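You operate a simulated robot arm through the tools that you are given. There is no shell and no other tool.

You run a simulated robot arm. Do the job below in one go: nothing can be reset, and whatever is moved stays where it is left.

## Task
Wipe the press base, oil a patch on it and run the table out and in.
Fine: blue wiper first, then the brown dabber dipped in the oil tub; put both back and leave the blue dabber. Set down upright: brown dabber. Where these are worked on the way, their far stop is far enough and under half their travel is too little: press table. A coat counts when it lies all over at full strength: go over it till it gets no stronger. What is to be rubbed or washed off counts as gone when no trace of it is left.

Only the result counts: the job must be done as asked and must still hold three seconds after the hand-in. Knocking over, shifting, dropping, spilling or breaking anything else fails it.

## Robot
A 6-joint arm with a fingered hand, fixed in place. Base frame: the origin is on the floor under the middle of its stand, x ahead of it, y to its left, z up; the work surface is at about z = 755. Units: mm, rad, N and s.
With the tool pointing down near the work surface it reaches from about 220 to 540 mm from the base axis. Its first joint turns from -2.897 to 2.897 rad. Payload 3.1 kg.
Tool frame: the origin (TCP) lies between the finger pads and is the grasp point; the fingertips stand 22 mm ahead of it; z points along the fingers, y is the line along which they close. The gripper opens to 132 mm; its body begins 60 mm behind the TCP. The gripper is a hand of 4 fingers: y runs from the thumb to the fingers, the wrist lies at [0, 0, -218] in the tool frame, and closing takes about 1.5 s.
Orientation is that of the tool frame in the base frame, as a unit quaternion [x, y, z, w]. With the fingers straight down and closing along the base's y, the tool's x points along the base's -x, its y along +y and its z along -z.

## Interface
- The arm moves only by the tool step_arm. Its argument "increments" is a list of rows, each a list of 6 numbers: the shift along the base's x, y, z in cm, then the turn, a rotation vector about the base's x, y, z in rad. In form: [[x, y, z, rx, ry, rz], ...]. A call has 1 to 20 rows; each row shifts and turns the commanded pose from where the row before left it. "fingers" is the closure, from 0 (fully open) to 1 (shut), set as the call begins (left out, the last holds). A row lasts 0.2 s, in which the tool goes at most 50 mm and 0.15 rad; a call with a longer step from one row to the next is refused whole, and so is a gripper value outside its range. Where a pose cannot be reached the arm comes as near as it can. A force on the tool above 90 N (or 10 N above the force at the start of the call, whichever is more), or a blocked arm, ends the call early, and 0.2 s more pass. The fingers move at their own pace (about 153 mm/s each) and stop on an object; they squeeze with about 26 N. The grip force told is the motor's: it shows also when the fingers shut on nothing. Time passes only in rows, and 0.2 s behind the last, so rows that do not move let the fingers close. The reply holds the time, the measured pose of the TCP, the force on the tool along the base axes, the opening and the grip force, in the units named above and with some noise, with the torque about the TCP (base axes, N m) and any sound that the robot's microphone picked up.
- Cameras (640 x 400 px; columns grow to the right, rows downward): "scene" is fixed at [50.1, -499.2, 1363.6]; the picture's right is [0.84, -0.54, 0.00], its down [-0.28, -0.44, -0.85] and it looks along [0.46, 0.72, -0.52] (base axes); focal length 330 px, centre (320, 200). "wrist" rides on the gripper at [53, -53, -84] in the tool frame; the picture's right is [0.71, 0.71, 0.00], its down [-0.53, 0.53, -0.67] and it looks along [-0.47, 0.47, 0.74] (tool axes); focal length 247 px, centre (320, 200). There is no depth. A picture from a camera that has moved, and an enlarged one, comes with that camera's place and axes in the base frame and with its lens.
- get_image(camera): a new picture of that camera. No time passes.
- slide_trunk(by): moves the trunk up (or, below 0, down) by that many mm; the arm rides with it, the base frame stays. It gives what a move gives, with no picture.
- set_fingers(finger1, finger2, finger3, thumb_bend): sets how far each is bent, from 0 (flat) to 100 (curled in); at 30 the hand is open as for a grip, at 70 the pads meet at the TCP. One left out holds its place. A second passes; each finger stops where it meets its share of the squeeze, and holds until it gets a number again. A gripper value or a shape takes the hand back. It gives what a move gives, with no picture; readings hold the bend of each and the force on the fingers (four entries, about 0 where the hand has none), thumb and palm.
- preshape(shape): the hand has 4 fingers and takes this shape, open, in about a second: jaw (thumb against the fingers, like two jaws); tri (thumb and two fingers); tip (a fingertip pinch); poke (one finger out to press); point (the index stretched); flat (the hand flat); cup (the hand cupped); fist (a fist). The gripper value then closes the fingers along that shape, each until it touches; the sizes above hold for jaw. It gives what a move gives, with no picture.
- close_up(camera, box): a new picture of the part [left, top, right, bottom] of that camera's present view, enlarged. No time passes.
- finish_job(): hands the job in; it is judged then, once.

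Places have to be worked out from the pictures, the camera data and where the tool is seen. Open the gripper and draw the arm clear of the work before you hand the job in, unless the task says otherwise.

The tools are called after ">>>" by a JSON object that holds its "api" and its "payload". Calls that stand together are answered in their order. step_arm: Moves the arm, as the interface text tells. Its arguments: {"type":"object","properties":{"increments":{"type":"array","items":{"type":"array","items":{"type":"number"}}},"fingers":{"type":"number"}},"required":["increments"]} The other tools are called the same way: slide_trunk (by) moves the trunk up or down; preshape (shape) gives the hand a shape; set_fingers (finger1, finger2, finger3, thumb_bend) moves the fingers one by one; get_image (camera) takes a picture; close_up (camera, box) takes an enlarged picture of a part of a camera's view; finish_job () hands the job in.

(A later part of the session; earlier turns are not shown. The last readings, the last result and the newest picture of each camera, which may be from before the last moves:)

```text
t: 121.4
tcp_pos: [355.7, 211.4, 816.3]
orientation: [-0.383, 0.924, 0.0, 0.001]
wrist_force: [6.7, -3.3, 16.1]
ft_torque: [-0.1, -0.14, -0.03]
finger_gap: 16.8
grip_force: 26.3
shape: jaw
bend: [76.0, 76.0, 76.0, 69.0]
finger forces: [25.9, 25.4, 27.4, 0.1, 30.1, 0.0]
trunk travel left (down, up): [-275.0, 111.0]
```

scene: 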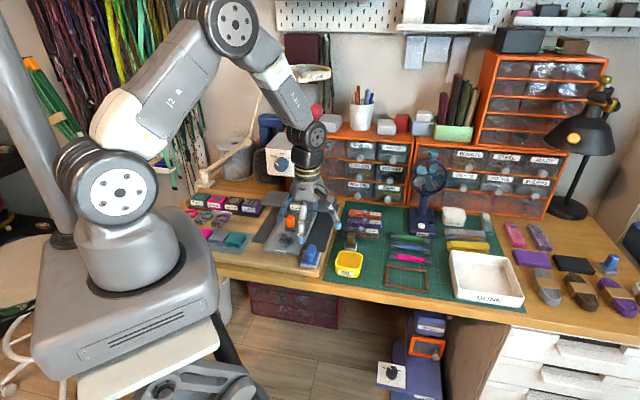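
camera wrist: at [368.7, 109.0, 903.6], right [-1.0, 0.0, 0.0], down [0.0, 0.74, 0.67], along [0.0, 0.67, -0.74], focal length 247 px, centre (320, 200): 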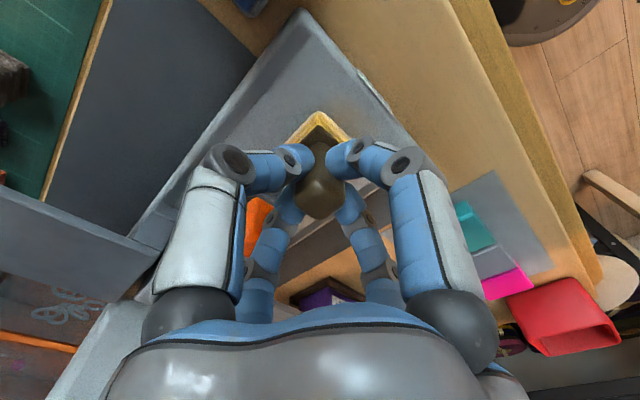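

I finish the left edge, then cross strokes at the front, middle and rear.

>>> {"api": "step_arm", "payload": {"increments": [[0.636, 0.636, 0, 0, 0, 0], [-0.566, -0.566, 0, 0, 0, 0], [-0.566, -0.566, 0, 0, 0, 0], [-0.566, -0.566, 0, 0, 0, 0], [-0.566, -0.566, 0, 0, 0, 0], [-0.566, -0.566, 0, 0, 0, 0], [0.566, -0.566, 0, 0, 0, 0], [0.566, -0.566, 0, 0, 0, 0], [0.566, -0.566, 0, 0, 0, 0], [0.566, -0.566, 0, 0, 0, 0], [0.566, -0.566, 0, 0, 0, 0], [0.566, -0.566, 0, 0, 0, 0], [0.566, -0.566, 0, 0, 0, 0], [0.566, 0.566, 0, 0, 0, 0], [0.566, 0.566, 0, 0, 0, 0], [0, 0, 0, 0, 0, 0]]}}

>>> {"api": "step_arm", "payload": {"increments": [[-0.566, 0.566, 0, 0, 0, 0], [-0.566, 0.566, 0, 0, 0, 0], [-0.566, 0.566, 0, 0, 0, 0], [-0.566, 0.566, 0, 0, 0, 0], [-0.566, 0.566, 0, 0, 0, 0], [-0.566, 0.566, 0, 0, 0, 0], [-0.566, 0.566, 0, 0, 0, 0], [0.495, 0.495, 0, 0, 0, 0], [0.495, 0.495, 0, 0, 0, 0], [0.566, -0.566, 0, 0, 0, 0], [0.566, -0.566, 0, 0, 0, 0], [0.566, -0.566, 0, 0, 0, 0], [0.566, -0.566, 0, 0, 0, 0], [0.566, -0.566, 0, 0, 0, 0], [0.566, -0.566, 0, 0, 0, 0], [0.566, -0.566, 0, 0, 0, 0], [0, 0, 0, 0, 0, 0]]}}

```text
t: 124.8
tcp_pos: [383.9, 160.6, 816.2]
orientation: [-0.382, 0.924, 0.001, 0.001]
wrist_force: [-1.9, -3.0, 7.5]
ft_torque: [-0.06, 0.03, 0.0]
finger_gap: 17.0
grip_force: 25.9
shape: jaw
bend: [76.0, 76.0, 76.0, 69.0]
finger forces: [26.9, 26.4, 25.4, 0.1, 27.5, 0.0]
trunk travel left (down, up): [-275.0, 111.0]
```

```text
t: 128.4
tcp_pos: [394.8, 170.2, 816.7]
orientation: [-0.383, 0.924, -0.001, 0.001]
wrist_force: [-0.2, 0.6, 2.4]
ft_torque: [0.04, -0.03, -0.02]
finger_gap: 16.8
grip_force: 26.2
shape: jaw
bend: [76.0, 76.0, 76.0, 69.0]
finger forces: [25.5, 26.2, 25.8, 0.0, 26.1, 0.1]
trunk travel left (down, up): [-275.0, 111.0]
```

I lift and move away again to inspect the patch.

>>> {"api": "step_arm", "payload": {"increments": [[0, 0, 1.5, 0, 0, 0], [0, 0, 2.0, 0, 0, 0], [0, 0, 1.7, 0, 0, 0], [2.08, -3.75, 0, 0, 0, 0], [2.08, -3.75, 0, 0, 0, 0], [2.08, -3.75, 0, 0, 0, 0], [2.08, -3.75, 0, 0, 0, 0], [0, 0, 0, 0, 0, 0]]}}

>>> {"api": "close_up", "payload": {"camera": "scene", "box": [265, 200, 325, 260]}}

>>> {"api": "close_up", "payload": {"camera": "scene", "box": [274, 225, 314, 252]}}

>>> {"api": "close_up", "payload": {"camera": "scene", "box": [310, 195, 390, 285]}}

```text
t: 130.2
tcp_pos: [483.8, 19.5, 869.8]
orientation: [-0.383, 0.924, -0.001, 0.0]
wrist_force: [-0.1, 0.6, -0.1]
ft_torque: [0.0, -0.02, -0.01]
finger_gap: 16.8
grip_force: 25.6
shape: jaw
bend: [76.0, 76.0, 76.0, 69.0]
finger forces: [24.5, 25.5, 25.2, 0.0, 25.7, 0.0]
trunk travel left (down, up): [-275.0, 111.0]
```

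```text
6.67 times, centred on (295, 230) of scene
camera zoom: at [50.1, -499.2, 1363.6], right [0.84, -0.54, 0.0], down [-0.28, -0.44, -0.85], along [0.46, 0.72, -0.52], focal length 2198 px, centre (487, 0)
```

zoom: 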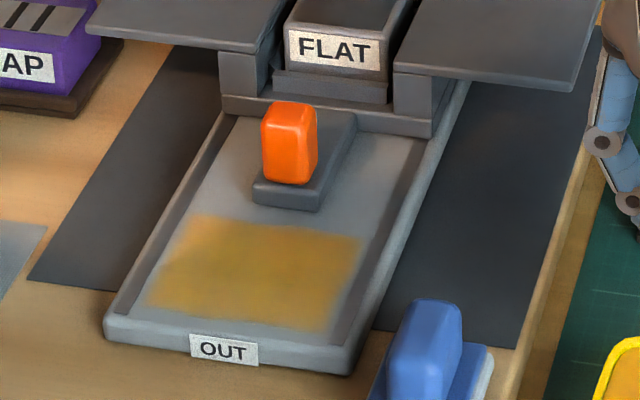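

```text
14.81 times, centred on (294, 238) of scene
camera zoom: at [50.1, -499.2, 1363.6], right [0.84, -0.54, 0.0], down [-0.28, -0.44, -0.85], along [0.46, 0.72, -0.52], focal length 4884 px, centre (705, -370)
```

zoom: 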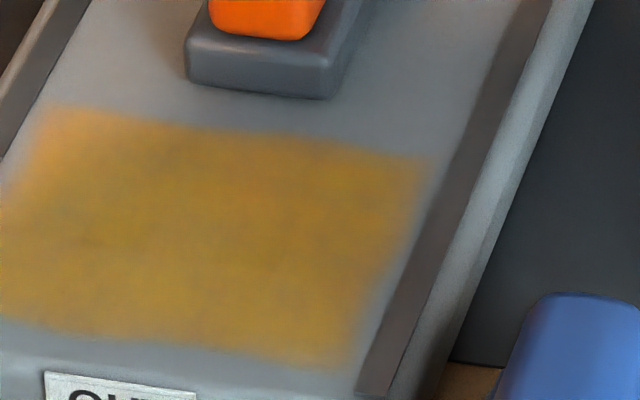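

```text
4.44 times, centred on (350, 240) of scene
camera zoom: at [50.1, -499.2, 1363.6], right [0.84, -0.54, 0.0], down [-0.28, -0.44, -0.85], along [0.46, 0.72, -0.52], focal length 1465 px, centre (187, 22)
```

zoom: 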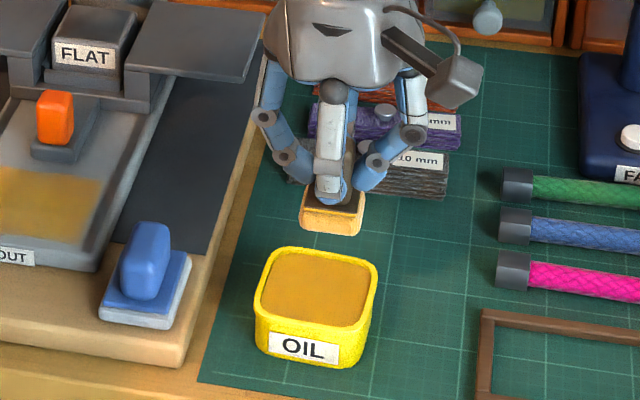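

The coat looks the same as before the extra pass: even over the whole rectangle and no stronger. Before returning the dabber I check how it sits in the hand.

>>> {"api": "close_up", "payload": {"camera": "wrist", "box": [240, 80, 400, 240]}}

>>> {"api": "close_up", "payload": {"camera": "scene", "box": [325, 215, 365, 255]}}

```text
2.50 times, centred on (320, 160) of wrist
camera zoom: at [482.6, -55.1, 953.7], right [-1.0, 0.0, 0.0], down [0.0, 0.74, 0.67], along [0.0, 0.67, -0.74], focal length 617 px, centre (320, 300)
```

zoom: 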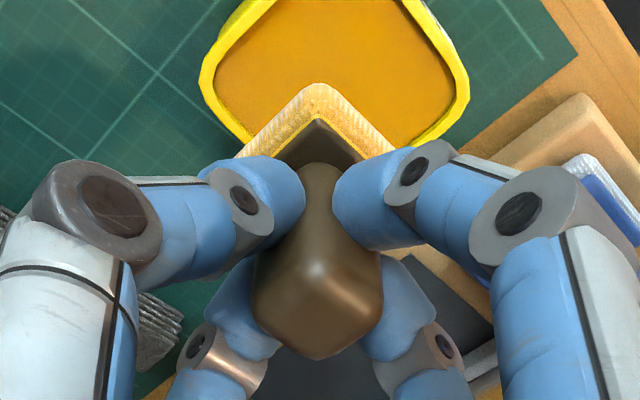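

```text
10.00 times, centred on (345, 235) of scene
camera zoom: at [50.1, -499.2, 1363.6], right [0.84, -0.54, 0.0], down [-0.28, -0.44, -0.85], along [0.46, 0.72, -0.52], focal length 3297 px, centre (70, -150)
```

zoom: 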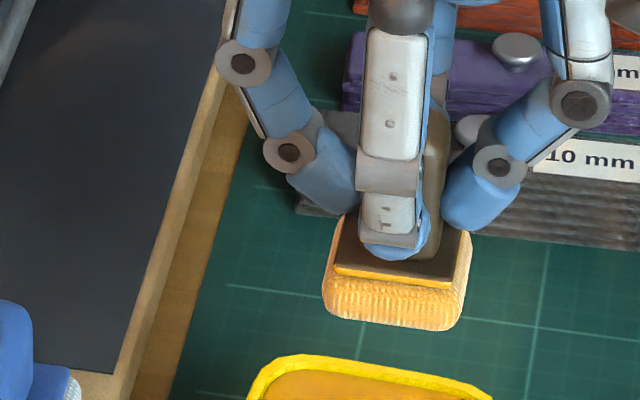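

The dabber sits level, about 6–7 mm higher in the hand and 1 mm off in x. I carry it back above its home spot and descend to about 2 cm above the mat.

>>> {"api": "step_arm", "payload": {"increments": [[1.64, 2.24, 0, 0, 0, 0], [1.64, 2.24, 0, 0, 0, 0], [1.64, 2.24, 0, 0, 0, 0], [0, 0, -1.5, 0, 0, 0], [0, 0, -1.5, 0, 0, 0], [0, 0, -1.5, 0, 0, 0], [0, 0, -1.5, 0, 0, 0], [0, 0, 0, 0, 0, 0]]}}

>>> {"api": "get_image", "payload": {"camera": "wrist"}}

>>> {"api": "close_up", "payload": {"camera": "scene", "box": [320, 205, 390, 265]}}

```text
t: 132.0
tcp_pos: [527.4, 88.6, 808.8]
orientation: [-0.383, 0.924, 0.0, 0.0]
wrist_force: [0.3, -0.1, -1.2]
ft_torque: [-0.01, -0.02, 0.03]
finger_gap: 16.7
grip_force: 25.6
shape: jaw
bend: [76.0, 76.0, 76.0, 69.0]
finger forces: [24.2, 25.4, 24.9, 0.1, 25.5, 0.0]
trunk travel left (down, up): [-275.0, 111.0]
```

```text
taken
camera wrist: at [526.6, 14.0, 891.9], right [-1.0, 0.0, 0.0], down [0.0, 0.74, 0.67], along [0.0, 0.67, -0.74], focal length 247 px, centre (320, 200)
```

wrist: 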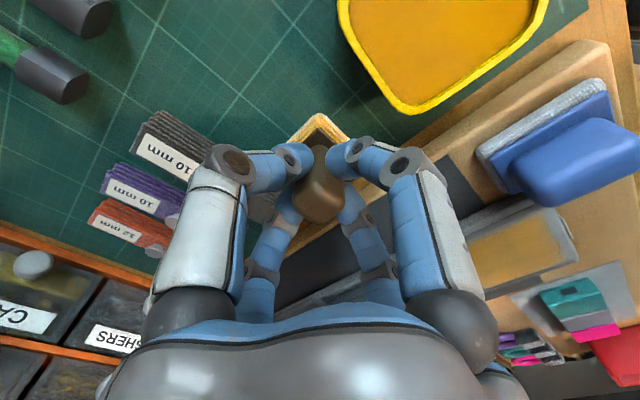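

```text
6.67 times, centred on (355, 235) of scene
camera zoom: at [50.1, -499.2, 1363.6], right [0.84, -0.54, 0.0], down [-0.28, -0.44, -0.85], along [0.46, 0.72, -0.52], focal length 2198 px, centre (87, -33)
```

zoom: 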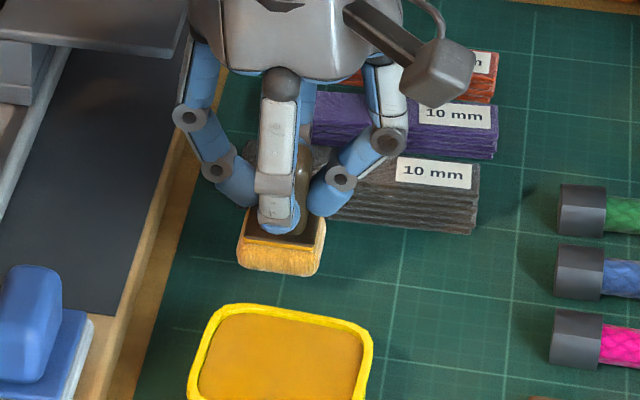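

The hand is about 4.7 mm short in x and 1.5 mm over in y. I correct that and descend further.

>>> {"api": "step_arm", "payload": {"increments": [[0.47, -0.16, -0.5, 0, 0, 0], [0, 0, -0.5, 0, 0, 0], [0, 0, 0, 0, 0, 0]]}}

>>> {"api": "close_up", "payload": {"camera": "wrist", "box": [250, 70, 390, 200]}}

>>> {"api": "close_up", "payload": {"camera": "scene", "box": [320, 205, 390, 265]}}

```text
t: 132.8
tcp_pos: [533.0, 86.2, 799.3]
orientation: [-0.382, 0.924, 0.001, -0.001]
wrist_force: [-0.8, 0.0, 0.0]
ft_torque: [0.0, 0.01, 0.01]
finger_gap: 16.6
grip_force: 26.3
shape: jaw
bend: [76.0, 76.0, 76.0, 69.0]
finger forces: [24.2, 25.3, 25.0, 0.0, 25.6, 0.1]
trunk travel left (down, up): [-275.0, 111.0]
```

```text
3.08 times, centred on (320, 135) of wrist
camera zoom: at [532.2, 11.8, 882.9], right [-1.0, 0.0, 0.0], down [0.0, 0.74, 0.67], along [0.0, 0.67, -0.74], focal length 760 px, centre (320, 400)
```

zoom: 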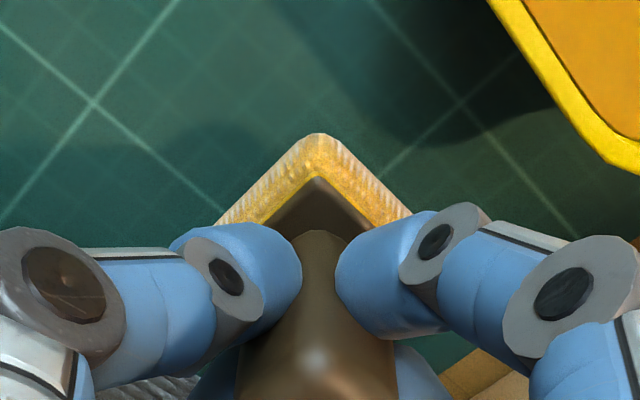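

```text
6.67 times, centred on (355, 235) of scene
camera zoom: at [50.1, -499.2, 1363.6], right [0.84, -0.54, 0.0], down [-0.28, -0.44, -0.85], along [0.46, 0.72, -0.52], focal length 2198 px, centre (87, -33)
```

zoom: 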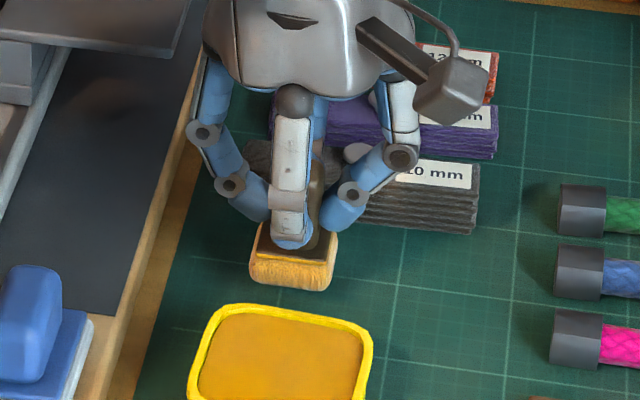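

I'm within 1 mm of home. I lower further in small steps until the pad touches the mat.

>>> {"api": "step_arm", "payload": {"increments": [[-0.05, 0.07, -0.5, 0, 0, 0], [0, 0, -0.4, 0, 0, 0], [0, 0, 0, 0, 0, 0]]}}

>>> {"api": "step_arm", "payload": {"increments": [[0, 0, -0.2, 0, 0, 0], [0, 0, 0, 0, 0, 0]]}}

>>> {"api": "step_arm", "payload": {"increments": [[0, 0, -0.15, 0, 0, 0], [0, 0, 0, 0, 0, 0]]}}

```text
t: 133.6
tcp_pos: [531.3, 87.8, 789.1]
orientation: [-0.382, 0.924, 0.0, 0.0]
wrist_force: [-0.3, -0.2, -1.4]
ft_torque: [0.01, -0.01, 0.02]
finger_gap: 16.4
grip_force: 25.6
shape: jaw
bend: [76.0, 76.0, 76.0, 69.0]
finger forces: [24.3, 25.3, 25.0, 0.0, 25.5, 0.0]
trunk travel left (down, up): [-275.0, 111.0]
```

```text
t: 134.2
tcp_pos: [532.0, 87.6, 787.2]
orientation: [-0.383, 0.924, 0.0, 0.0]
wrist_force: [-0.4, -0.1, 0.1]
ft_torque: [-0.01, 0.03, -0.02]
finger_gap: 16.8
grip_force: 25.9
shape: jaw
bend: [76.0, 76.0, 76.0, 69.0]
finger forces: [24.4, 25.4, 25.0, 0.1, 25.5, 0.1]
trunk travel left (down, up): [-275.0, 111.0]
```

```text
t: 134.8
tcp_pos: [531.9, 87.6, 785.6]
orientation: [-0.383, 0.924, 0.0, 0.0]
wrist_force: [0.9, 0.2, 0.1]
ft_torque: [0.0, 0.0, 0.01]
finger_gap: 16.8
grip_force: 25.5
shape: jaw
bend: [76.0, 76.0, 76.0, 69.0]
finger forces: [24.3, 25.4, 25.0, 0.0, 25.5, 0.0]
trunk travel left (down, up): [-275.0, 111.0]
```

>>> {"api": "step_arm", "payload": {"increments": [[0, 0, -0.12, 0, 0, 0], [0, 0, 0, 0, 0, 0]]}}

>>> {"api": "step_arm", "payload": {"increments": [[0, 0, -0.12, 0, 0, 0], [0, 0, 0, 0, 0, 0]]}}

```text
t: 135.4
tcp_pos: [531.7, 87.5, 784.0]
orientation: [-0.383, 0.924, 0.0, 0.0]
wrist_force: [-0.2, -0.3, -0.1]
ft_torque: [-0.01, -0.01, 0.0]
finger_gap: 16.7
grip_force: 26.2
shape: jaw
bend: [76.0, 76.0, 76.0, 69.0]
finger forces: [24.3, 25.3, 25.0, 0.0, 25.5, 0.0]
trunk travel left (down, up): [-275.0, 111.0]
```

```text
t: 136.0
tcp_pos: [531.5, 86.7, 784.0]
orientation: [-0.382, 0.924, 0.001, 0.001]
wrist_force: [1.0, -1.0, -0.4]
ft_torque: [-0.01, -0.02, 0.02]
finger_gap: 16.6
grip_force: 25.6
shape: jaw
bend: [76.0, 76.0, 76.0, 69.0]
finger forces: [24.2, 25.3, 25.0, 0.0, 25.6, 0.1]
trunk travel left (down, up): [-275.0, 111.0]
```

>>> {"api": "step_arm", "payload": {"increments": [[0, 0, -0.1, 0, 0, 0], [0, 0, 0, 0, 0, 0]]}}

>>> {"api": "step_arm", "payload": {"increments": [[0, 0, -0.1, 0, 0, 0], [0, 0, 0, 0, 0, 0]]}}

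>>> {"api": "close_up", "payload": {"camera": "scene", "box": [330, 215, 370, 255]}}

```text
t: 136.6
tcp_pos: [531.2, 88.1, 783.1]
orientation: [-0.383, 0.924, 0.0, 0.0]
wrist_force: [-1.7, 0.4, 2.6]
ft_torque: [0.03, -0.02, -0.04]
finger_gap: 16.9
grip_force: 26.0
shape: jaw
bend: [76.0, 76.0, 76.0, 69.0]
finger forces: [24.6, 25.7, 25.1, 0.0, 25.7, 0.0]
trunk travel left (down, up): [-275.0, 111.0]
```

```text
t: 137.2
tcp_pos: [532.0, 87.5, 782.3]
orientation: [-0.382, 0.924, 0.0, 0.001]
wrist_force: [0.2, 1.0, 7.2]
ft_torque: [0.0, -0.04, 0.01]
finger_gap: 16.7
grip_force: 25.6
shape: jaw
bend: [76.0, 76.0, 76.0, 69.0]
finger forces: [24.5, 25.9, 25.6, 0.0, 26.1, 0.0]
trunk travel left (down, up): [-275.0, 111.0]
```

```text
10.00 times, centred on (350, 235) of scene
camera zoom: at [50.1, -499.2, 1363.6], right [0.84, -0.54, 0.0], down [-0.28, -0.44, -0.85], along [0.46, 0.72, -0.52], focal length 3297 px, centre (20, -150)
```

zoom: 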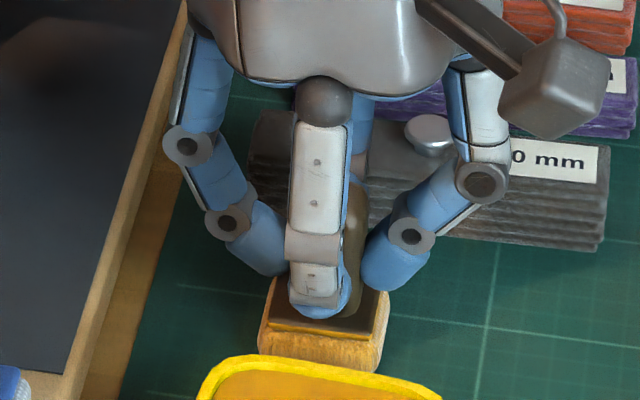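

The pad is on the mat with 7 N. I release by opening just to 30 mm, then check before rising.

>>> {"api": "step_arm", "payload": {"increments": [[0, 0, 0.05, 0, 0, 0], [0, 0, 0, 0, 0, 0], [0, 0, 0, 0, 0, 0]], "fingers": 0.78}}

>>> {"api": "close_up", "payload": {"camera": "wrist", "box": [240, 80, 400, 240]}}

>>> {"api": "close_up", "payload": {"camera": "scene", "box": [330, 215, 370, 255]}}

```text
t: 138.0
tcp_pos: [531.4, 87.8, 781.3]
orientation: [-0.383, 0.924, 0.0, 0.0]
wrist_force: [0.3, 0.1, 0.4]
ft_torque: [0.02, -0.01, 0.0]
finger_gap: 28.9
grip_force: 0.0
shape: jaw
bend: [77.0, 77.0, 77.0, 70.0]
finger forces: [0.1, 0.0, 0.1, 0.0, 0.0, 0.1]
trunk travel left (down, up): [-275.0, 111.0]
```

```text
2.50 times, centred on (320, 160) of wrist
camera zoom: at [530.8, 12.4, 865.8], right [-1.0, 0.0, 0.0], down [0.0, 0.74, 0.67], along [0.0, 0.67, -0.74], focal length 617 px, centre (320, 300)
```

zoom: 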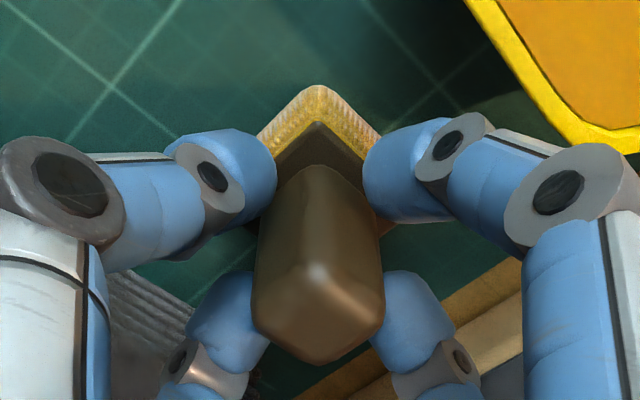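

```text
10.00 times, centred on (350, 235) of scene
camera zoom: at [50.1, -499.2, 1363.6], right [0.84, -0.54, 0.0], down [-0.28, -0.44, -0.85], along [0.46, 0.72, -0.52], focal length 3297 px, centre (20, -150)
```

zoom: 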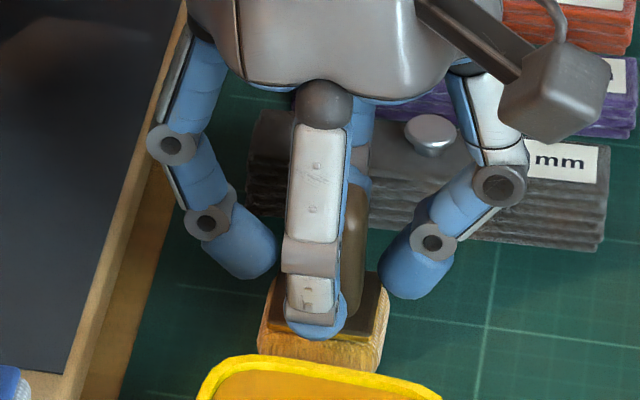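

The dabber stands free and upright. I rise straight up.

>>> {"api": "step_arm", "payload": {"increments": [[0, 0, 0.5, 0, 0, 0], [0, 0, 1.0, 0, 0, 0], [0, 0, 1.5, 0, 0, 0], [0, 0, 2.5, 0, 0, 0], [0, 0, 3.0, 0, 0, 0], [0, 0, 3.0, 0, 0, 0], [0, 0, 0, 0, 0, 0]]}}

>>> {"api": "close_up", "payload": {"camera": "wrist", "box": [220, 10, 420, 170]}}

>>> {"api": "close_up", "payload": {"camera": "scene", "box": [310, 195, 390, 285]}}

```text
t: 139.6
tcp_pos: [532.6, 90.9, 897.2]
orientation: [-0.383, 0.924, 0.0, 0.0]
wrist_force: [0.9, 0.3, 0.2]
ft_torque: [-0.02, 0.01, 0.01]
finger_gap: 29.2
grip_force: 0.2
shape: jaw
bend: [77.0, 77.0, 77.0, 70.0]
finger forces: [0.1, 0.1, 0.0, 0.1, 0.1, 0.0]
trunk travel left (down, up): [-275.0, 111.0]
```

```text
2.50 times, centred on (320, 90) of wrist
camera zoom: at [532.1, 14.7, 980.5], right [-1.0, 0.0, 0.0], down [0.0, 0.74, 0.67], along [0.0, 0.67, -0.74], focal length 617 px, centre (320, 475)
```

zoom: 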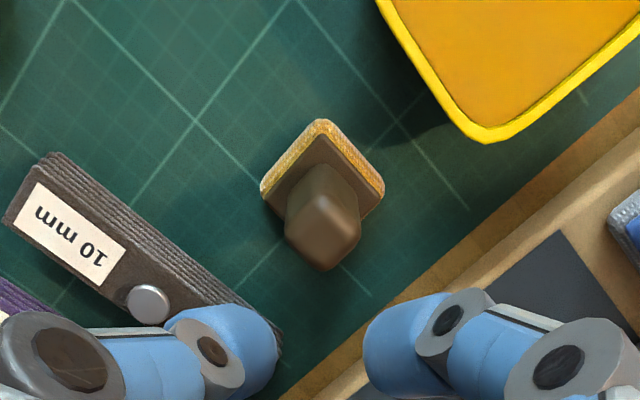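

```text
4.44 times, centred on (350, 240) of scene
camera zoom: at [50.1, -499.2, 1363.6], right [0.84, -0.54, 0.0], down [-0.28, -0.44, -0.85], along [0.46, 0.72, -0.52], focal length 1465 px, centre (187, 22)
```

zoom: 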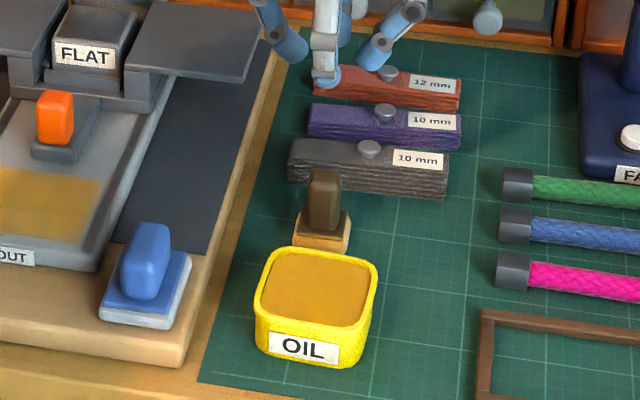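

The dabber is upright at home, within about 1.5 mm. Now I study the press and its orange knob to plan running the table out and in.

>>> {"api": "close_up", "payload": {"camera": "scene", "box": [250, 100, 350, 230]}}

>>> {"api": "get_image", "payload": {"camera": "scene"}}

```text
3.08 times, centred on (300, 165) of scene
camera zoom: at [50.1, -499.2, 1363.6], right [0.84, -0.54, 0.0], down [-0.28, -0.44, -0.85], along [0.46, 0.72, -0.52], focal length 1014 px, centre (382, 308)
```

zoom: 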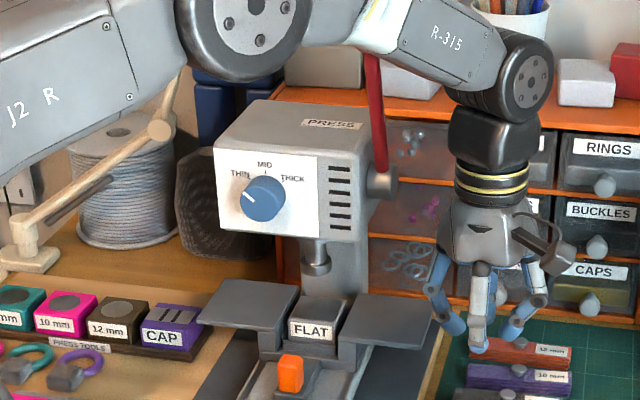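

```text
taken
```

scene: 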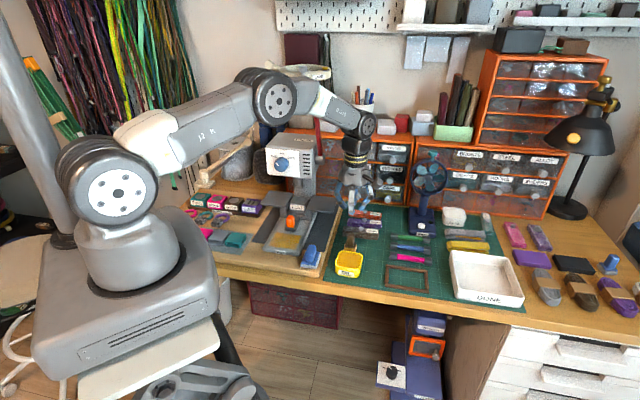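

>>> {"api": "close_up", "payload": {"camera": "scene", "box": [255, 125, 335, 215]}}

>>> {"api": "get_image", "payload": {"camera": "wrist"}}

```text
4.44 times, centred on (295, 170) of scene
camera zoom: at [50.1, -499.2, 1363.6], right [0.84, -0.54, 0.0], down [-0.28, -0.44, -0.85], along [0.46, 0.72, -0.52], focal length 1465 px, centre (431, 333)
```

zoom: 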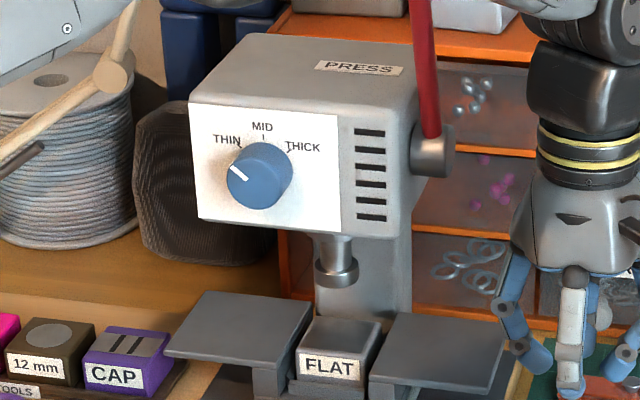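

```text
taken
camera wrist: at [532.1, 14.7, 980.5], right [-1.0, 0.0, 0.0], down [0.0, 0.74, 0.67], along [0.0, 0.67, -0.74], focal length 247 px, centre (320, 200)
```

wrist: 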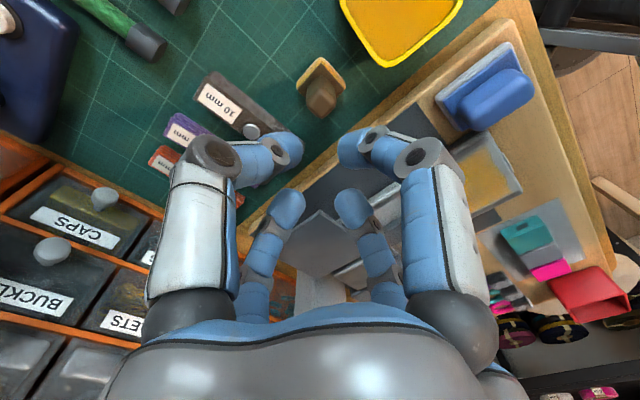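

The press housing overhangs from about n=463 at z≈941, so I'll need to grip the knob with the wrist tilted toward the front. I move in front of the press with the hand open for a closer look at the knob.

>>> {"api": "step_arm", "payload": {"increments": [[-3.58, 1.58, 0.2, 0, 0, 0], [-3.58, 1.58, 0, 0, 0, 0], [-3.58, 1.58, 0, 0, 0, 0], [-3.58, 1.58, 0, 0, 0, 0], [-3.58, 1.58, 0, 0, 0, 0], [0, 0, 0, 0, 0, 0]]}}

>>> {"api": "step_arm", "payload": {"increments": [[0, 0, 0, 0, 0, 0], [0, 0, 0, 0, 0, 0], [0, 0, 0, 0, 0, 0]], "fingers": 0.2}}

>>> {"api": "get_image", "payload": {"camera": "wrist"}}

>>> {"api": "close_up", "payload": {"camera": "wrist", "box": [200, 80, 440, 260]}}

```text
t: 141.0
tcp_pos: [352.2, 169.1, 901.1]
orientation: [-0.382, 0.924, 0.0, 0.0]
wrist_force: [-0.6, 0.0, -1.1]
ft_torque: [-0.02, 0.0, 0.02]
finger_gap: 28.8
grip_force: 0.1
shape: jaw
bend: [77.0, 77.0, 77.0, 70.0]
finger forces: [0.1, 0.0, 0.1, 0.1, 0.0, 0.0]
trunk travel left (down, up): [-275.0, 111.0]
```

```text
t: 141.8
tcp_pos: [352.1, 168.1, 902.3]
orientation: [-0.383, 0.924, 0.0, 0.0]
wrist_force: [0.4, -0.5, 0.4]
ft_torque: [-0.01, -0.03, 0.01]
finger_gap: 105.1
grip_force: 0.2
shape: jaw
bend: [25.0, 25.0, 25.0, 47.0]
finger forces: [0.1, 0.0, 0.1, 0.0, 0.1, 0.0]
trunk travel left (down, up): [-275.0, 111.0]
```

```text
taken
camera wrist: at [351.2, 93.5, 985.6], right [-1.0, 0.0, 0.0], down [0.0, 0.74, 0.67], along [0.0, 0.67, -0.74], focal length 247 px, centre (320, 200)
```

wrist: 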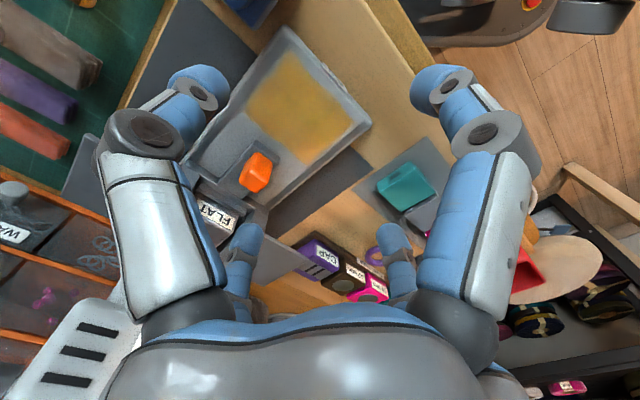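

```text
2.22 times, centred on (320, 170) of wrist
camera zoom: at [351.2, 93.5, 985.6], right [-1.0, 0.0, 0.0], down [0.0, 0.74, 0.67], along [0.0, 0.67, -0.74], focal length 549 px, centre (320, 267)
```

zoom: 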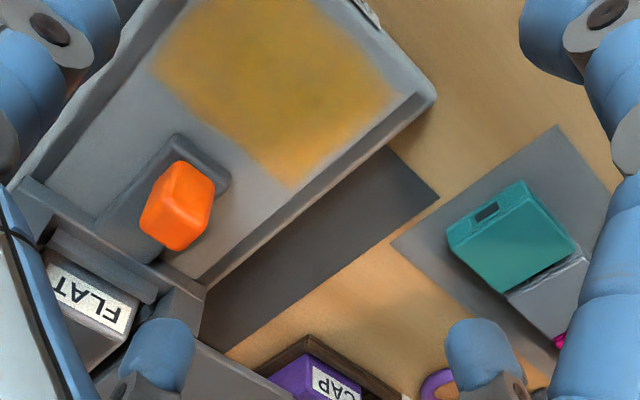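

>>> {"api": "close_up", "payload": {"camera": "wrist", "box": [235, 40, 355, 165]}}

>>> {"api": "close_up", "payload": {"camera": "wrist", "box": [205, 120, 305, 220]}}

```text
3.20 times, centred on (295, 102) of wrist
camera zoom: at [351.2, 93.5, 985.6], right [-1.0, 0.0, 0.0], down [0.0, 0.74, 0.67], along [0.0, 0.67, -0.74], focal length 790 px, centre (400, 512)
```

zoom: 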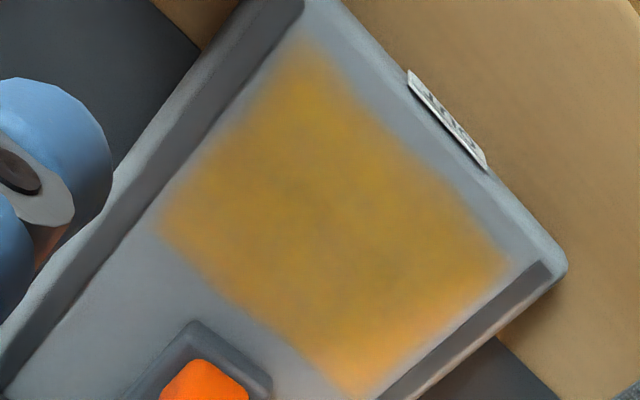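

```text
4.00 times, centred on (255, 170) of wrist
camera zoom: at [351.2, 93.5, 985.6], right [-1.0, 0.0, 0.0], down [0.0, 0.74, 0.67], along [0.0, 0.67, -0.74], focal length 988 px, centre (580, 320)
```

zoom: 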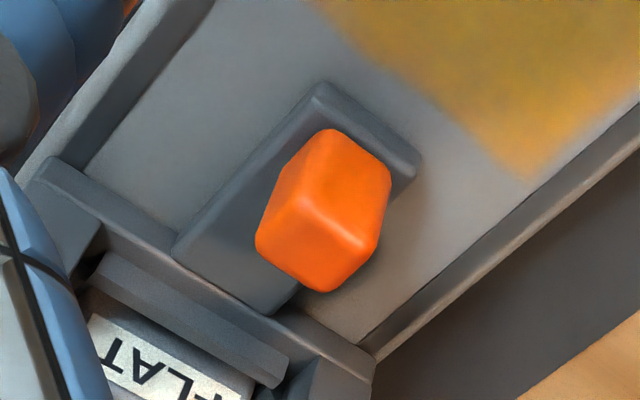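

>>> {"api": "close_up", "payload": {"camera": "scene", "box": [274, 225, 314, 252]}}

```text
14.81 times, centred on (294, 238) of scene
camera zoom: at [50.1, -499.2, 1363.6], right [0.84, -0.54, 0.0], down [-0.28, -0.44, -0.85], along [0.46, 0.72, -0.52], focal length 4884 px, centre (705, -370)
```

zoom: 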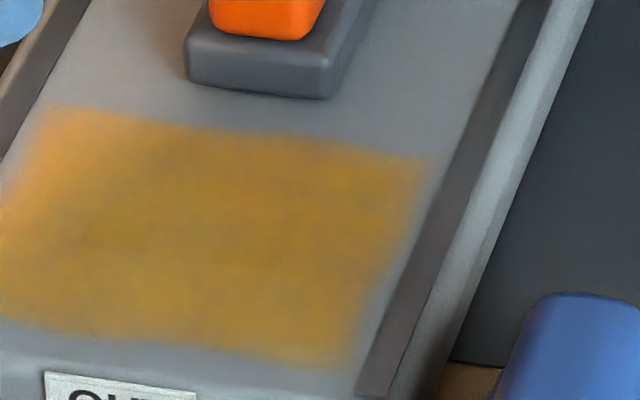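

The patch looks even. Measured, the knob is at (409, 226) (n≈450, l≈-129), about 18 mm square from z 782 to 812, with 38 mm of free space behind it. I partly close the hand and tilt it 23° so the wrist leans away from the housing.

>>> {"api": "step_arm", "payload": {"increments": [[0, 0, 0, 0.0943, -0.0943, 0], [0, 0, 0, 0.0943, -0.0943, 0], [0, 0, 0, 0.0943, -0.0943, 0], [0, 0, -2.0, 0, 0, 0], [0, 0, -2.0, 0, 0, 0], [0, 0, -2.0, 0, 0, 0], [0, 0, 0, 0, 0, 0]], "fingers": 0.68}}

>>> {"api": "get_image", "payload": {"camera": "wrist"}}

>>> {"api": "close_up", "payload": {"camera": "scene", "box": [240, 140, 360, 270]}}

```text
t: 143.4
tcp_pos: [398.3, 204.4, 900.9]
orientation: [-0.376, 0.906, 0.073, 0.18]
wrist_force: [0.2, 0.6, 0.9]
ft_torque: [-0.01, 0.0, 0.0]
finger_gap: 42.6
grip_force: 0.2
shape: jaw
bend: [79.0, 79.0, 79.0, 70.0]
finger forces: [0.0, 0.1, 0.1, 0.0, 0.1, 0.0]
out of reach, approached as far as the arm can: row 3, 4, 5, 6
trunk travel left (down, up): [-275.0, 111.0]
```

```text
taken
camera wrist: at [379.4, 109.1, 959.1], right [-0.96, 0.04, -0.27], down [-0.21, 0.53, 0.82], along [0.18, 0.84, -0.51], focal length 247 px, centre (320, 200)
```

wrist: 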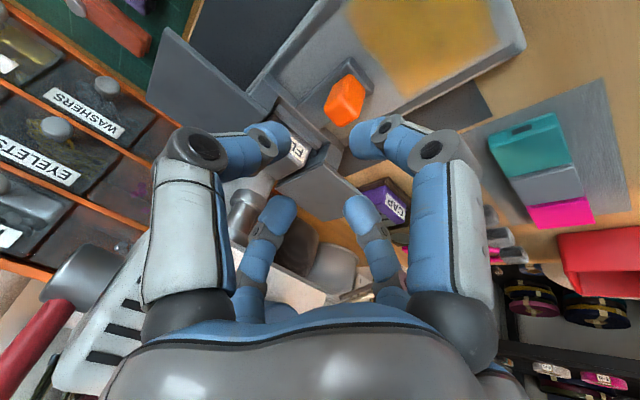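

```text
3.08 times, centred on (300, 205) of scene
camera zoom: at [50.1, -499.2, 1363.6], right [0.84, -0.54, 0.0], down [-0.28, -0.44, -0.85], along [0.46, 0.72, -0.52], focal length 1014 px, centre (382, 185)
```

zoom: 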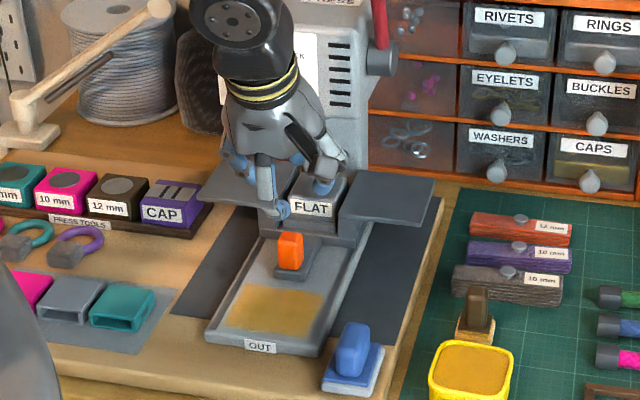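

The arm couldn't hold that tilt so close in, and it stopped at about (398, 204, 901), clear of everything. I turn the tilt back while moving toward the front, away from the housing.

>>> {"api": "step_arm", "payload": {"increments": [[-1.06, -1.06, 0, -0.0943, 0.0943, 0], [-0.7, -0.7, 0, -0.0943, 0.0943, 0], [0, 0, 0, 0, 0, 0]]}}

>>> {"api": "close_up", "payload": {"camera": "scene", "box": [240, 140, 360, 270]}}

```text
t: 144.2
tcp_pos: [385.7, 194.5, 902.4]
orientation: [-0.382, 0.92, 0.04, 0.082]
wrist_force: [-0.3, -0.5, 0.4]
ft_torque: [-0.02, 0.04, -0.01]
finger_gap: 42.5
grip_force: 0.1
shape: jaw
bend: [79.0, 79.0, 79.0, 70.0]
finger forces: [0.0, 0.0, 0.0, 0.0, 0.1, 0.1]
out of reach, approached as far as the arm can: row 1
trunk travel left (down, up): [-275.0, 111.0]
```

```text
3.08 times, centred on (300, 205) of scene
camera zoom: at [50.1, -499.2, 1363.6], right [0.84, -0.54, 0.0], down [-0.28, -0.44, -0.85], along [0.46, 0.72, -0.52], focal length 1014 px, centre (382, 185)
```

zoom: 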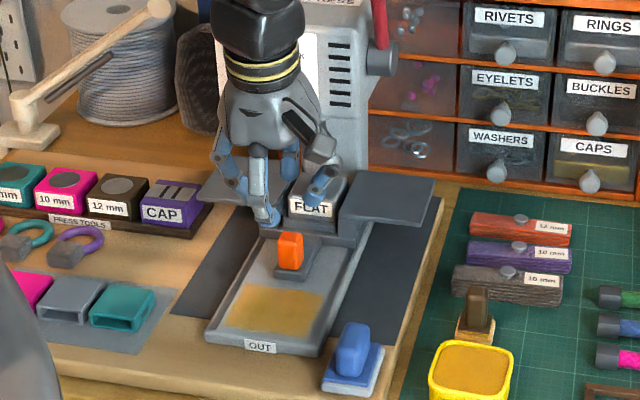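

The hand is now tilted about 10° and the arm tracks again, with each command starting from the actual pose. I test whether this tilt is reachable lower down, in front of the knob.

>>> {"api": "step_arm", "payload": {"increments": [[-0.74, 0, -1.5, 0, 0, 0], [0, 0, -1.5, 0, 0, 0], [0, 0, -1.5, 0, 0, 0], [0, 0, 0, 0, 0, 0]]}}

>>> {"api": "get_image", "payload": {"camera": "wrist"}}

```text
t: 145.2
tcp_pos: [377.2, 192.2, 855.8]
orientation: [-0.383, 0.919, 0.041, 0.082]
wrist_force: [-0.5, -0.5, -0.4]
ft_torque: [-0.03, 0.0, -0.02]
finger_gap: 42.6
grip_force: 0.1
shape: jaw
bend: [79.0, 79.0, 79.0, 70.0]
finger forces: [0.0, 0.0, 0.0, 0.0, 0.0, 0.0]
trunk travel left (down, up): [-275.0, 111.0]
```

```text
taken
camera wrist: at [368.3, 105.8, 928.6], right [-0.99, 0.01, -0.12], down [-0.09, 0.64, 0.76], along [0.08, 0.76, -0.64], focal length 247 px, centre (320, 200)
```

wrist: 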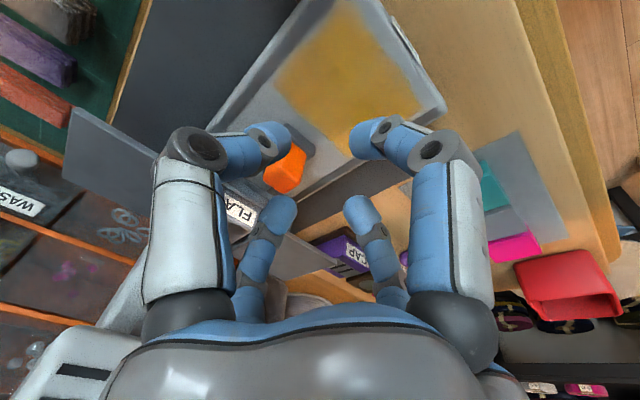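

10° is reachable here. I try 6° more tilt at this spot, since more clearance to the housing would be better.

>>> {"api": "step_arm", "payload": {"increments": [[0, 0, 0, 0.0353, -0.0353, 0], [0, 0, 0, 0.0353, -0.0353, 0], [0, 0, 0, 0, 0, 0]]}}

```text
t: 146.0
tcp_pos: [376.8, 192.5, 857.7]
orientation: [-0.381, 0.915, 0.058, 0.119]
wrist_force: [0.0, -0.1, 1.2]
ft_torque: [0.0, 0.0, 0.02]
finger_gap: 42.5
grip_force: 0.0
shape: jaw
bend: [79.0, 79.0, 79.0, 70.0]
finger forces: [0.0, 0.0, 0.0, 0.1, 0.0, 0.0]
trunk travel left (down, up): [-275.0, 111.0]
```

15° works here too. I check that this tilt still holds further front, where the table will come out, and lower down.

>>> {"api": "step_arm", "payload": {"increments": [[-0.7, -0.7, 0, 0, 0, 0], [-0.7, -0.7, 0, 0, 0, 0], [0, 0, -1.0, 0, 0, 0], [0, 0, 0, 0, 0, 0]]}}

```text
t: 147.0
tcp_pos: [372.6, 183.0, 851.2]
orientation: [-0.38, 0.915, 0.058, 0.125]
wrist_force: [0.2, 0.4, -0.4]
ft_torque: [-0.01, -0.01, -0.03]
finger_gap: 42.6
grip_force: 0.1
shape: jaw
bend: [79.0, 79.0, 79.0, 70.0]
finger forces: [0.0, 0.1, 0.1, 0.1, 0.0, 0.0]
out of reach, approached as far as the arm can: row 2, 3
trunk travel left (down, up): [-275.0, 111.0]
```

At 15° the arm runs out of room at n≈393, too far back for the table's out position. Lowering the trunk should free the wrist, so I raise the hand 12 cm and then slide the trunk down by the same amount.

>>> {"api": "step_arm", "payload": {"increments": [[0, 0, 3.0, 0, 0, 0], [0, 0, 3.0, 0, 0, 0], [0, 0, 3.0, 0, 0, 0], [0, 0, 3.0, 0, 0, 0], [0, 0, 0, 0, 0, 0]]}}

>>> {"api": "slide_trunk", "payload": {"by": -60}}

>>> {"api": "get_image", "payload": {"camera": "scene"}}

```text
t: 148.2
tcp_pos: [372.5, 184.4, 969.0]
orientation: [-0.381, 0.914, 0.061, 0.128]
wrist_force: [-0.1, 0.2, 0.4]
ft_torque: [0.01, 0.02, 0.02]
finger_gap: 42.8
grip_force: 0.2
shape: jaw
bend: [79.0, 79.0, 79.0, 70.0]
finger forces: [0.1, 0.0, 0.0, 0.0, 0.1, 0.0]
trunk travel left (down, up): [-275.0, 111.0]
```

```text
t: 149.2
tcp_pos: [374.1, 183.1, 908.7]
orientation: [-0.381, 0.914, 0.06, 0.128]
wrist_force: [-0.1, -0.6, 0.7]
ft_torque: [0.02, -0.06, -0.05]
finger_gap: 42.4
grip_force: 0.0
shape: jaw
bend: [79.0, 79.0, 79.0, 70.0]
finger forces: [0.0, 0.0, 0.1, 0.0, 0.0, 0.0]
trunk travel left (down, up): [-215.0, 171.0]
```

```text
taken
```

scene: 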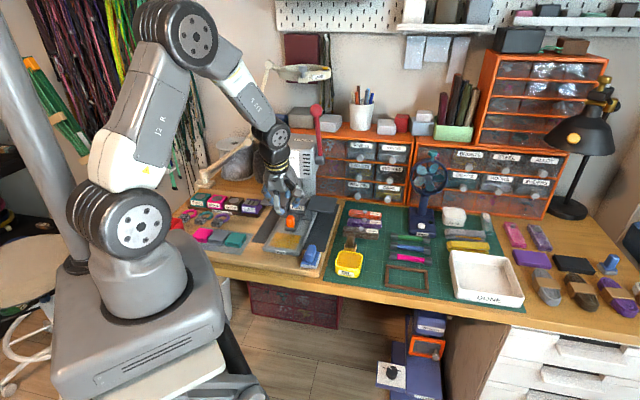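

The trunk slides fine. I lower another 60 mm and test the tilt at the front position.

>>> {"api": "slide_trunk", "payload": {"by": -50}}

>>> {"api": "step_arm", "payload": {"increments": [[-0.7, -0.7, 0, 0, 0, 0], [-0.7, -0.7, 0, 0, 0, 0], [0, 0, -1.0, 0, 0, 0], [0, 0, 0, 0, 0, 0]]}}

```text
t: 150.1
tcp_pos: [373.4, 183.2, 860.4]
orientation: [-0.381, 0.914, 0.059, 0.128]
wrist_force: [0.2, 0.4, 0.6]
ft_torque: [0.0, 0.0, 0.0]
finger_gap: 42.8
grip_force: 0.0
shape: jaw
bend: [79.0, 79.0, 79.0, 70.0]
finger forces: [0.1, 0.0, 0.0, 0.0, 0.1, 0.0]
trunk travel left (down, up): [-165.0, 221.0]
```

```text
t: 151.1
tcp_pos: [360.1, 170.4, 849.5]
orientation: [-0.38, 0.914, 0.06, 0.128]
wrist_force: [-0.4, -0.3, 0.3]
ft_torque: [0.01, 0.04, -0.02]
finger_gap: 42.5
grip_force: 0.1
shape: jaw
bend: [79.0, 79.0, 79.0, 70.0]
finger forces: [0.0, 0.0, 0.0, 0.0, 0.0, 0.0]
trunk travel left (down, up): [-165.0, 221.0]
```

That's reachable now at n≈375. I test down at working height here; the fingertips stay above the slab.

>>> {"api": "step_arm", "payload": {"increments": [[-0.35, -0.35, -1.0, 0, 0, 0], [0, 0, -1.0, 0, 0, 0], [0, 0, -0.8, 0, 0, 0], [0, 0, 0, 0, 0, 0]]}}

```text
t: 152.1
tcp_pos: [355.7, 165.0, 822.0]
orientation: [-0.381, 0.914, 0.06, 0.128]
wrist_force: [0.4, 0.9, 0.4]
ft_torque: [0.02, 0.06, 0.02]
finger_gap: 42.6
grip_force: 0.1
shape: jaw
bend: [79.0, 79.0, 79.0, 70.0]
finger forces: [0.0, 0.0, 0.1, 0.0, 0.0, 0.0]
trunk travel left (down, up): [-165.0, 221.0]
```

It holds at n≈368, z≈822 with a 16° tilt. I rise to z≈838 and move in over the knob from the front, stopping at n≈434 to check alignment.

>>> {"api": "step_arm", "payload": {"increments": [[0, 0, 1.6, 0, 0, 0], [1.065, 1.26, 0, 0, 0, 0], [1.065, 1.26, 0, 0, 0, 0], [1.065, 1.26, 0, 0, 0, 0], [1.065, 1.26, 0, 0, 0, 0], [0, 0, 0, 0, 0, 0]]}}

>>> {"api": "get_image", "payload": {"camera": "wrist"}}

>>> {"api": "close_up", "payload": {"camera": "scene", "box": [250, 150, 340, 250]}}

```text
t: 153.5
tcp_pos: [399.5, 214.8, 837.0]
orientation: [-0.38, 0.914, 0.06, 0.128]
wrist_force: [-0.1, 0.4, -0.2]
ft_torque: [-0.03, 0.0, 0.03]
finger_gap: 42.4
grip_force: 0.0
shape: jaw
bend: [79.0, 79.0, 79.0, 70.0]
finger forces: [0.0, 0.0, 0.0, 0.1, 0.0, 0.0]
trunk travel left (down, up): [-165.0, 221.0]
```

```text
taken
camera wrist: at [383.9, 124.8, 901.7], right [-0.98, 0.02, -0.19], down [-0.14, 0.59, 0.8], along [0.12, 0.81, -0.58], focal length 247 px, centre (320, 200)
```

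wrist: 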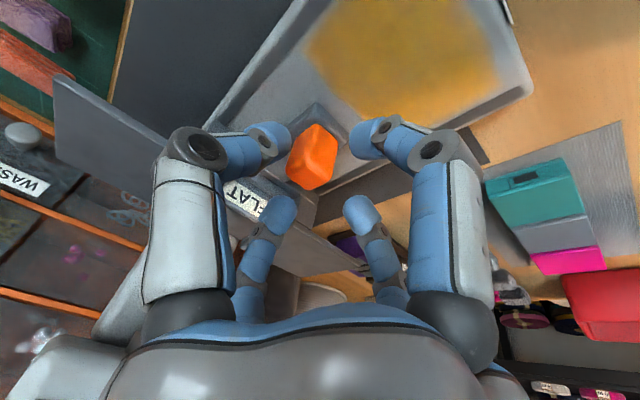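

```text
4.00 times, centred on (295, 200) of scene
camera zoom: at [50.1, -499.2, 1363.6], right [0.84, -0.54, 0.0], down [-0.28, -0.44, -0.85], along [0.46, 0.72, -0.52], focal length 1319 px, centre (420, 200)
```

zoom: 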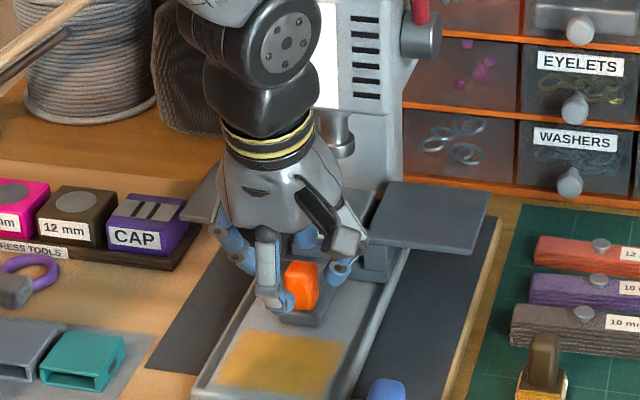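

The knob sits between the front fingers and is aligned. I descend diagonally so the rear finger slips down behind the knob.

>>> {"api": "step_arm", "payload": {"increments": [[0.283, 0.283, -0.8, 0, 0, 0], [0.283, 0.283, -0.8, 0, 0, 0], [0, 0, 0, 0, 0, 0]]}}

>>> {"api": "get_image", "payload": {"camera": "wrist"}}

>>> {"api": "close_up", "payload": {"camera": "scene", "box": [265, 195, 325, 250]}}

```text
t: 154.3
tcp_pos: [404.8, 219.6, 820.9]
orientation: [-0.381, 0.914, 0.061, 0.128]
wrist_force: [-1.0, 1.1, -0.4]
ft_torque: [0.03, -0.01, -0.03]
finger_gap: 42.7
grip_force: 0.1
shape: jaw
bend: [79.0, 79.0, 79.0, 70.0]
finger forces: [0.0, 0.0, 0.0, 0.0, 0.0, 0.0]
trunk travel left (down, up): [-165.0, 221.0]
```

```text
taken
camera wrist: at [390.4, 130.2, 886.3], right [-0.98, 0.02, -0.19], down [-0.14, 0.59, 0.79], along [0.12, 0.81, -0.58], focal length 247 px, centre (320, 200)
```

wrist: 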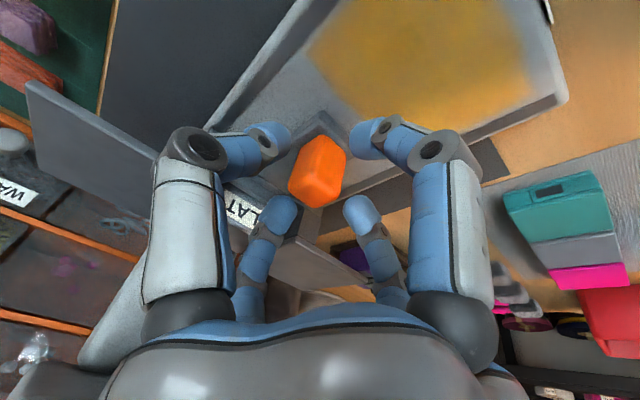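

```text
7.27 times, centred on (295, 222) of scene
camera zoom: at [50.1, -499.2, 1363.6], right [0.84, -0.54, 0.0], down [-0.28, -0.44, -0.85], along [0.46, 0.72, -0.52], focal length 2398 px, centre (502, 36)
```

zoom: 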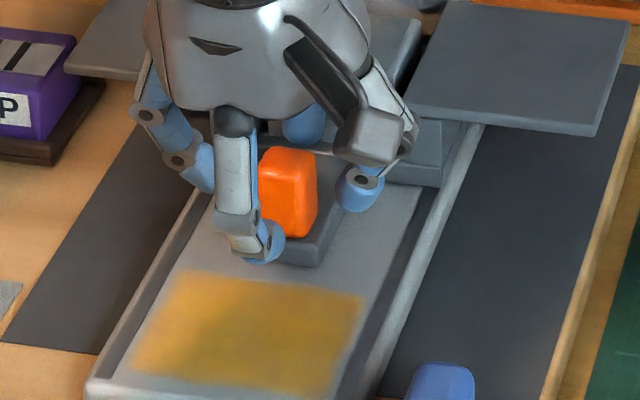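

Aligned, with no contact. I make the last 8 mm down and 4 mm in, then close on the knob.

>>> {"api": "step_arm", "payload": {"increments": [[0.25, 0.25, -0.5, 0, 0, 0], [0.05, 0.05, -0.3, 0, 0, 0], [0, 0, 0, 0, 0, 0]]}}

>>> {"api": "step_arm", "payload": {"increments": [[0, 0, 0, 0, 0, 0], [0, 0, 0, 0, 0, 0], [0, 0, 0, 0, 0, 0], [0, 0, 0, 0, 0, 0], [0, 0, 0, 0, 0, 0]], "fingers": 1.0}}

>>> {"api": "get_image", "payload": {"camera": "wrist"}}

>>> {"api": "close_up", "payload": {"camera": "scene", "box": [265, 195, 325, 250]}}

```text
t: 155.1
tcp_pos: [408.2, 225.0, 812.6]
orientation: [-0.381, 0.914, 0.06, 0.129]
wrist_force: [0.6, -0.2, 0.1]
ft_torque: [0.03, 0.0, 0.02]
finger_gap: 42.7
grip_force: 0.0
shape: jaw
bend: [79.0, 79.0, 79.0, 70.0]
finger forces: [0.1, 0.0, 0.0, 0.0, 0.0, 0.1]
trunk travel left (down, up): [-165.0, 221.0]
```

```text
t: 156.3
tcp_pos: [407.9, 226.5, 812.6]
orientation: [-0.381, 0.914, 0.06, 0.126]
wrist_force: [-0.8, -0.9, -6.6]
ft_torque: [-0.11, 0.14, -0.02]
finger_gap: 16.9
grip_force: 25.9
shape: jaw
bend: [76.0, 74.0, 75.0, 70.0]
finger forces: [23.7, 23.1, 22.1, 0.0, 23.4, 0.1]
trunk travel left (down, up): [-165.0, 221.0]
```

```text
taken
camera wrist: at [393.2, 134.2, 878.0], right [-0.98, 0.02, -0.19], down [-0.14, 0.59, 0.79], along [0.12, 0.81, -0.58], focal length 247 px, centre (320, 200)
```

wrist: 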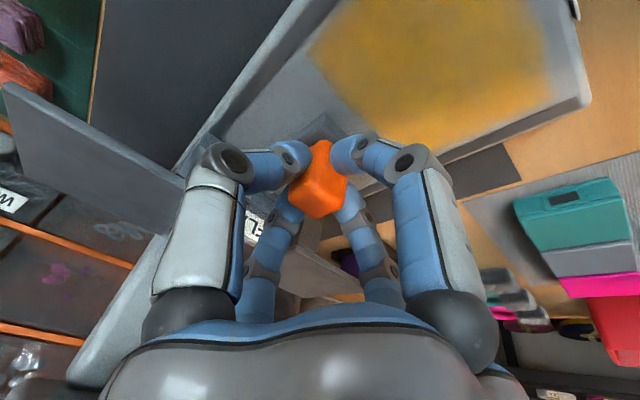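

```text
7.27 times, centred on (295, 222) of scene
camera zoom: at [50.1, -499.2, 1363.6], right [0.84, -0.54, 0.0], down [-0.28, -0.44, -0.85], along [0.46, 0.72, -0.52], focal length 2398 px, centre (502, 36)
```

zoom: 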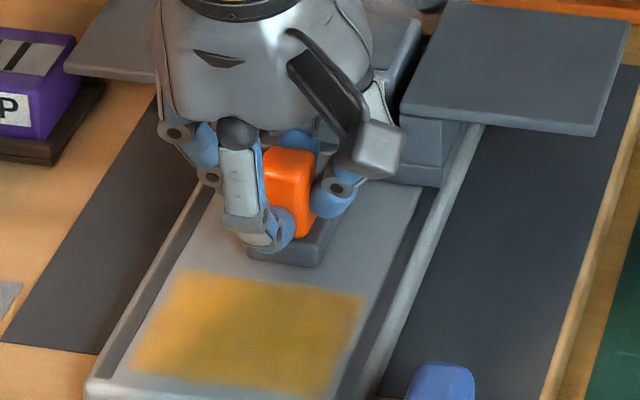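

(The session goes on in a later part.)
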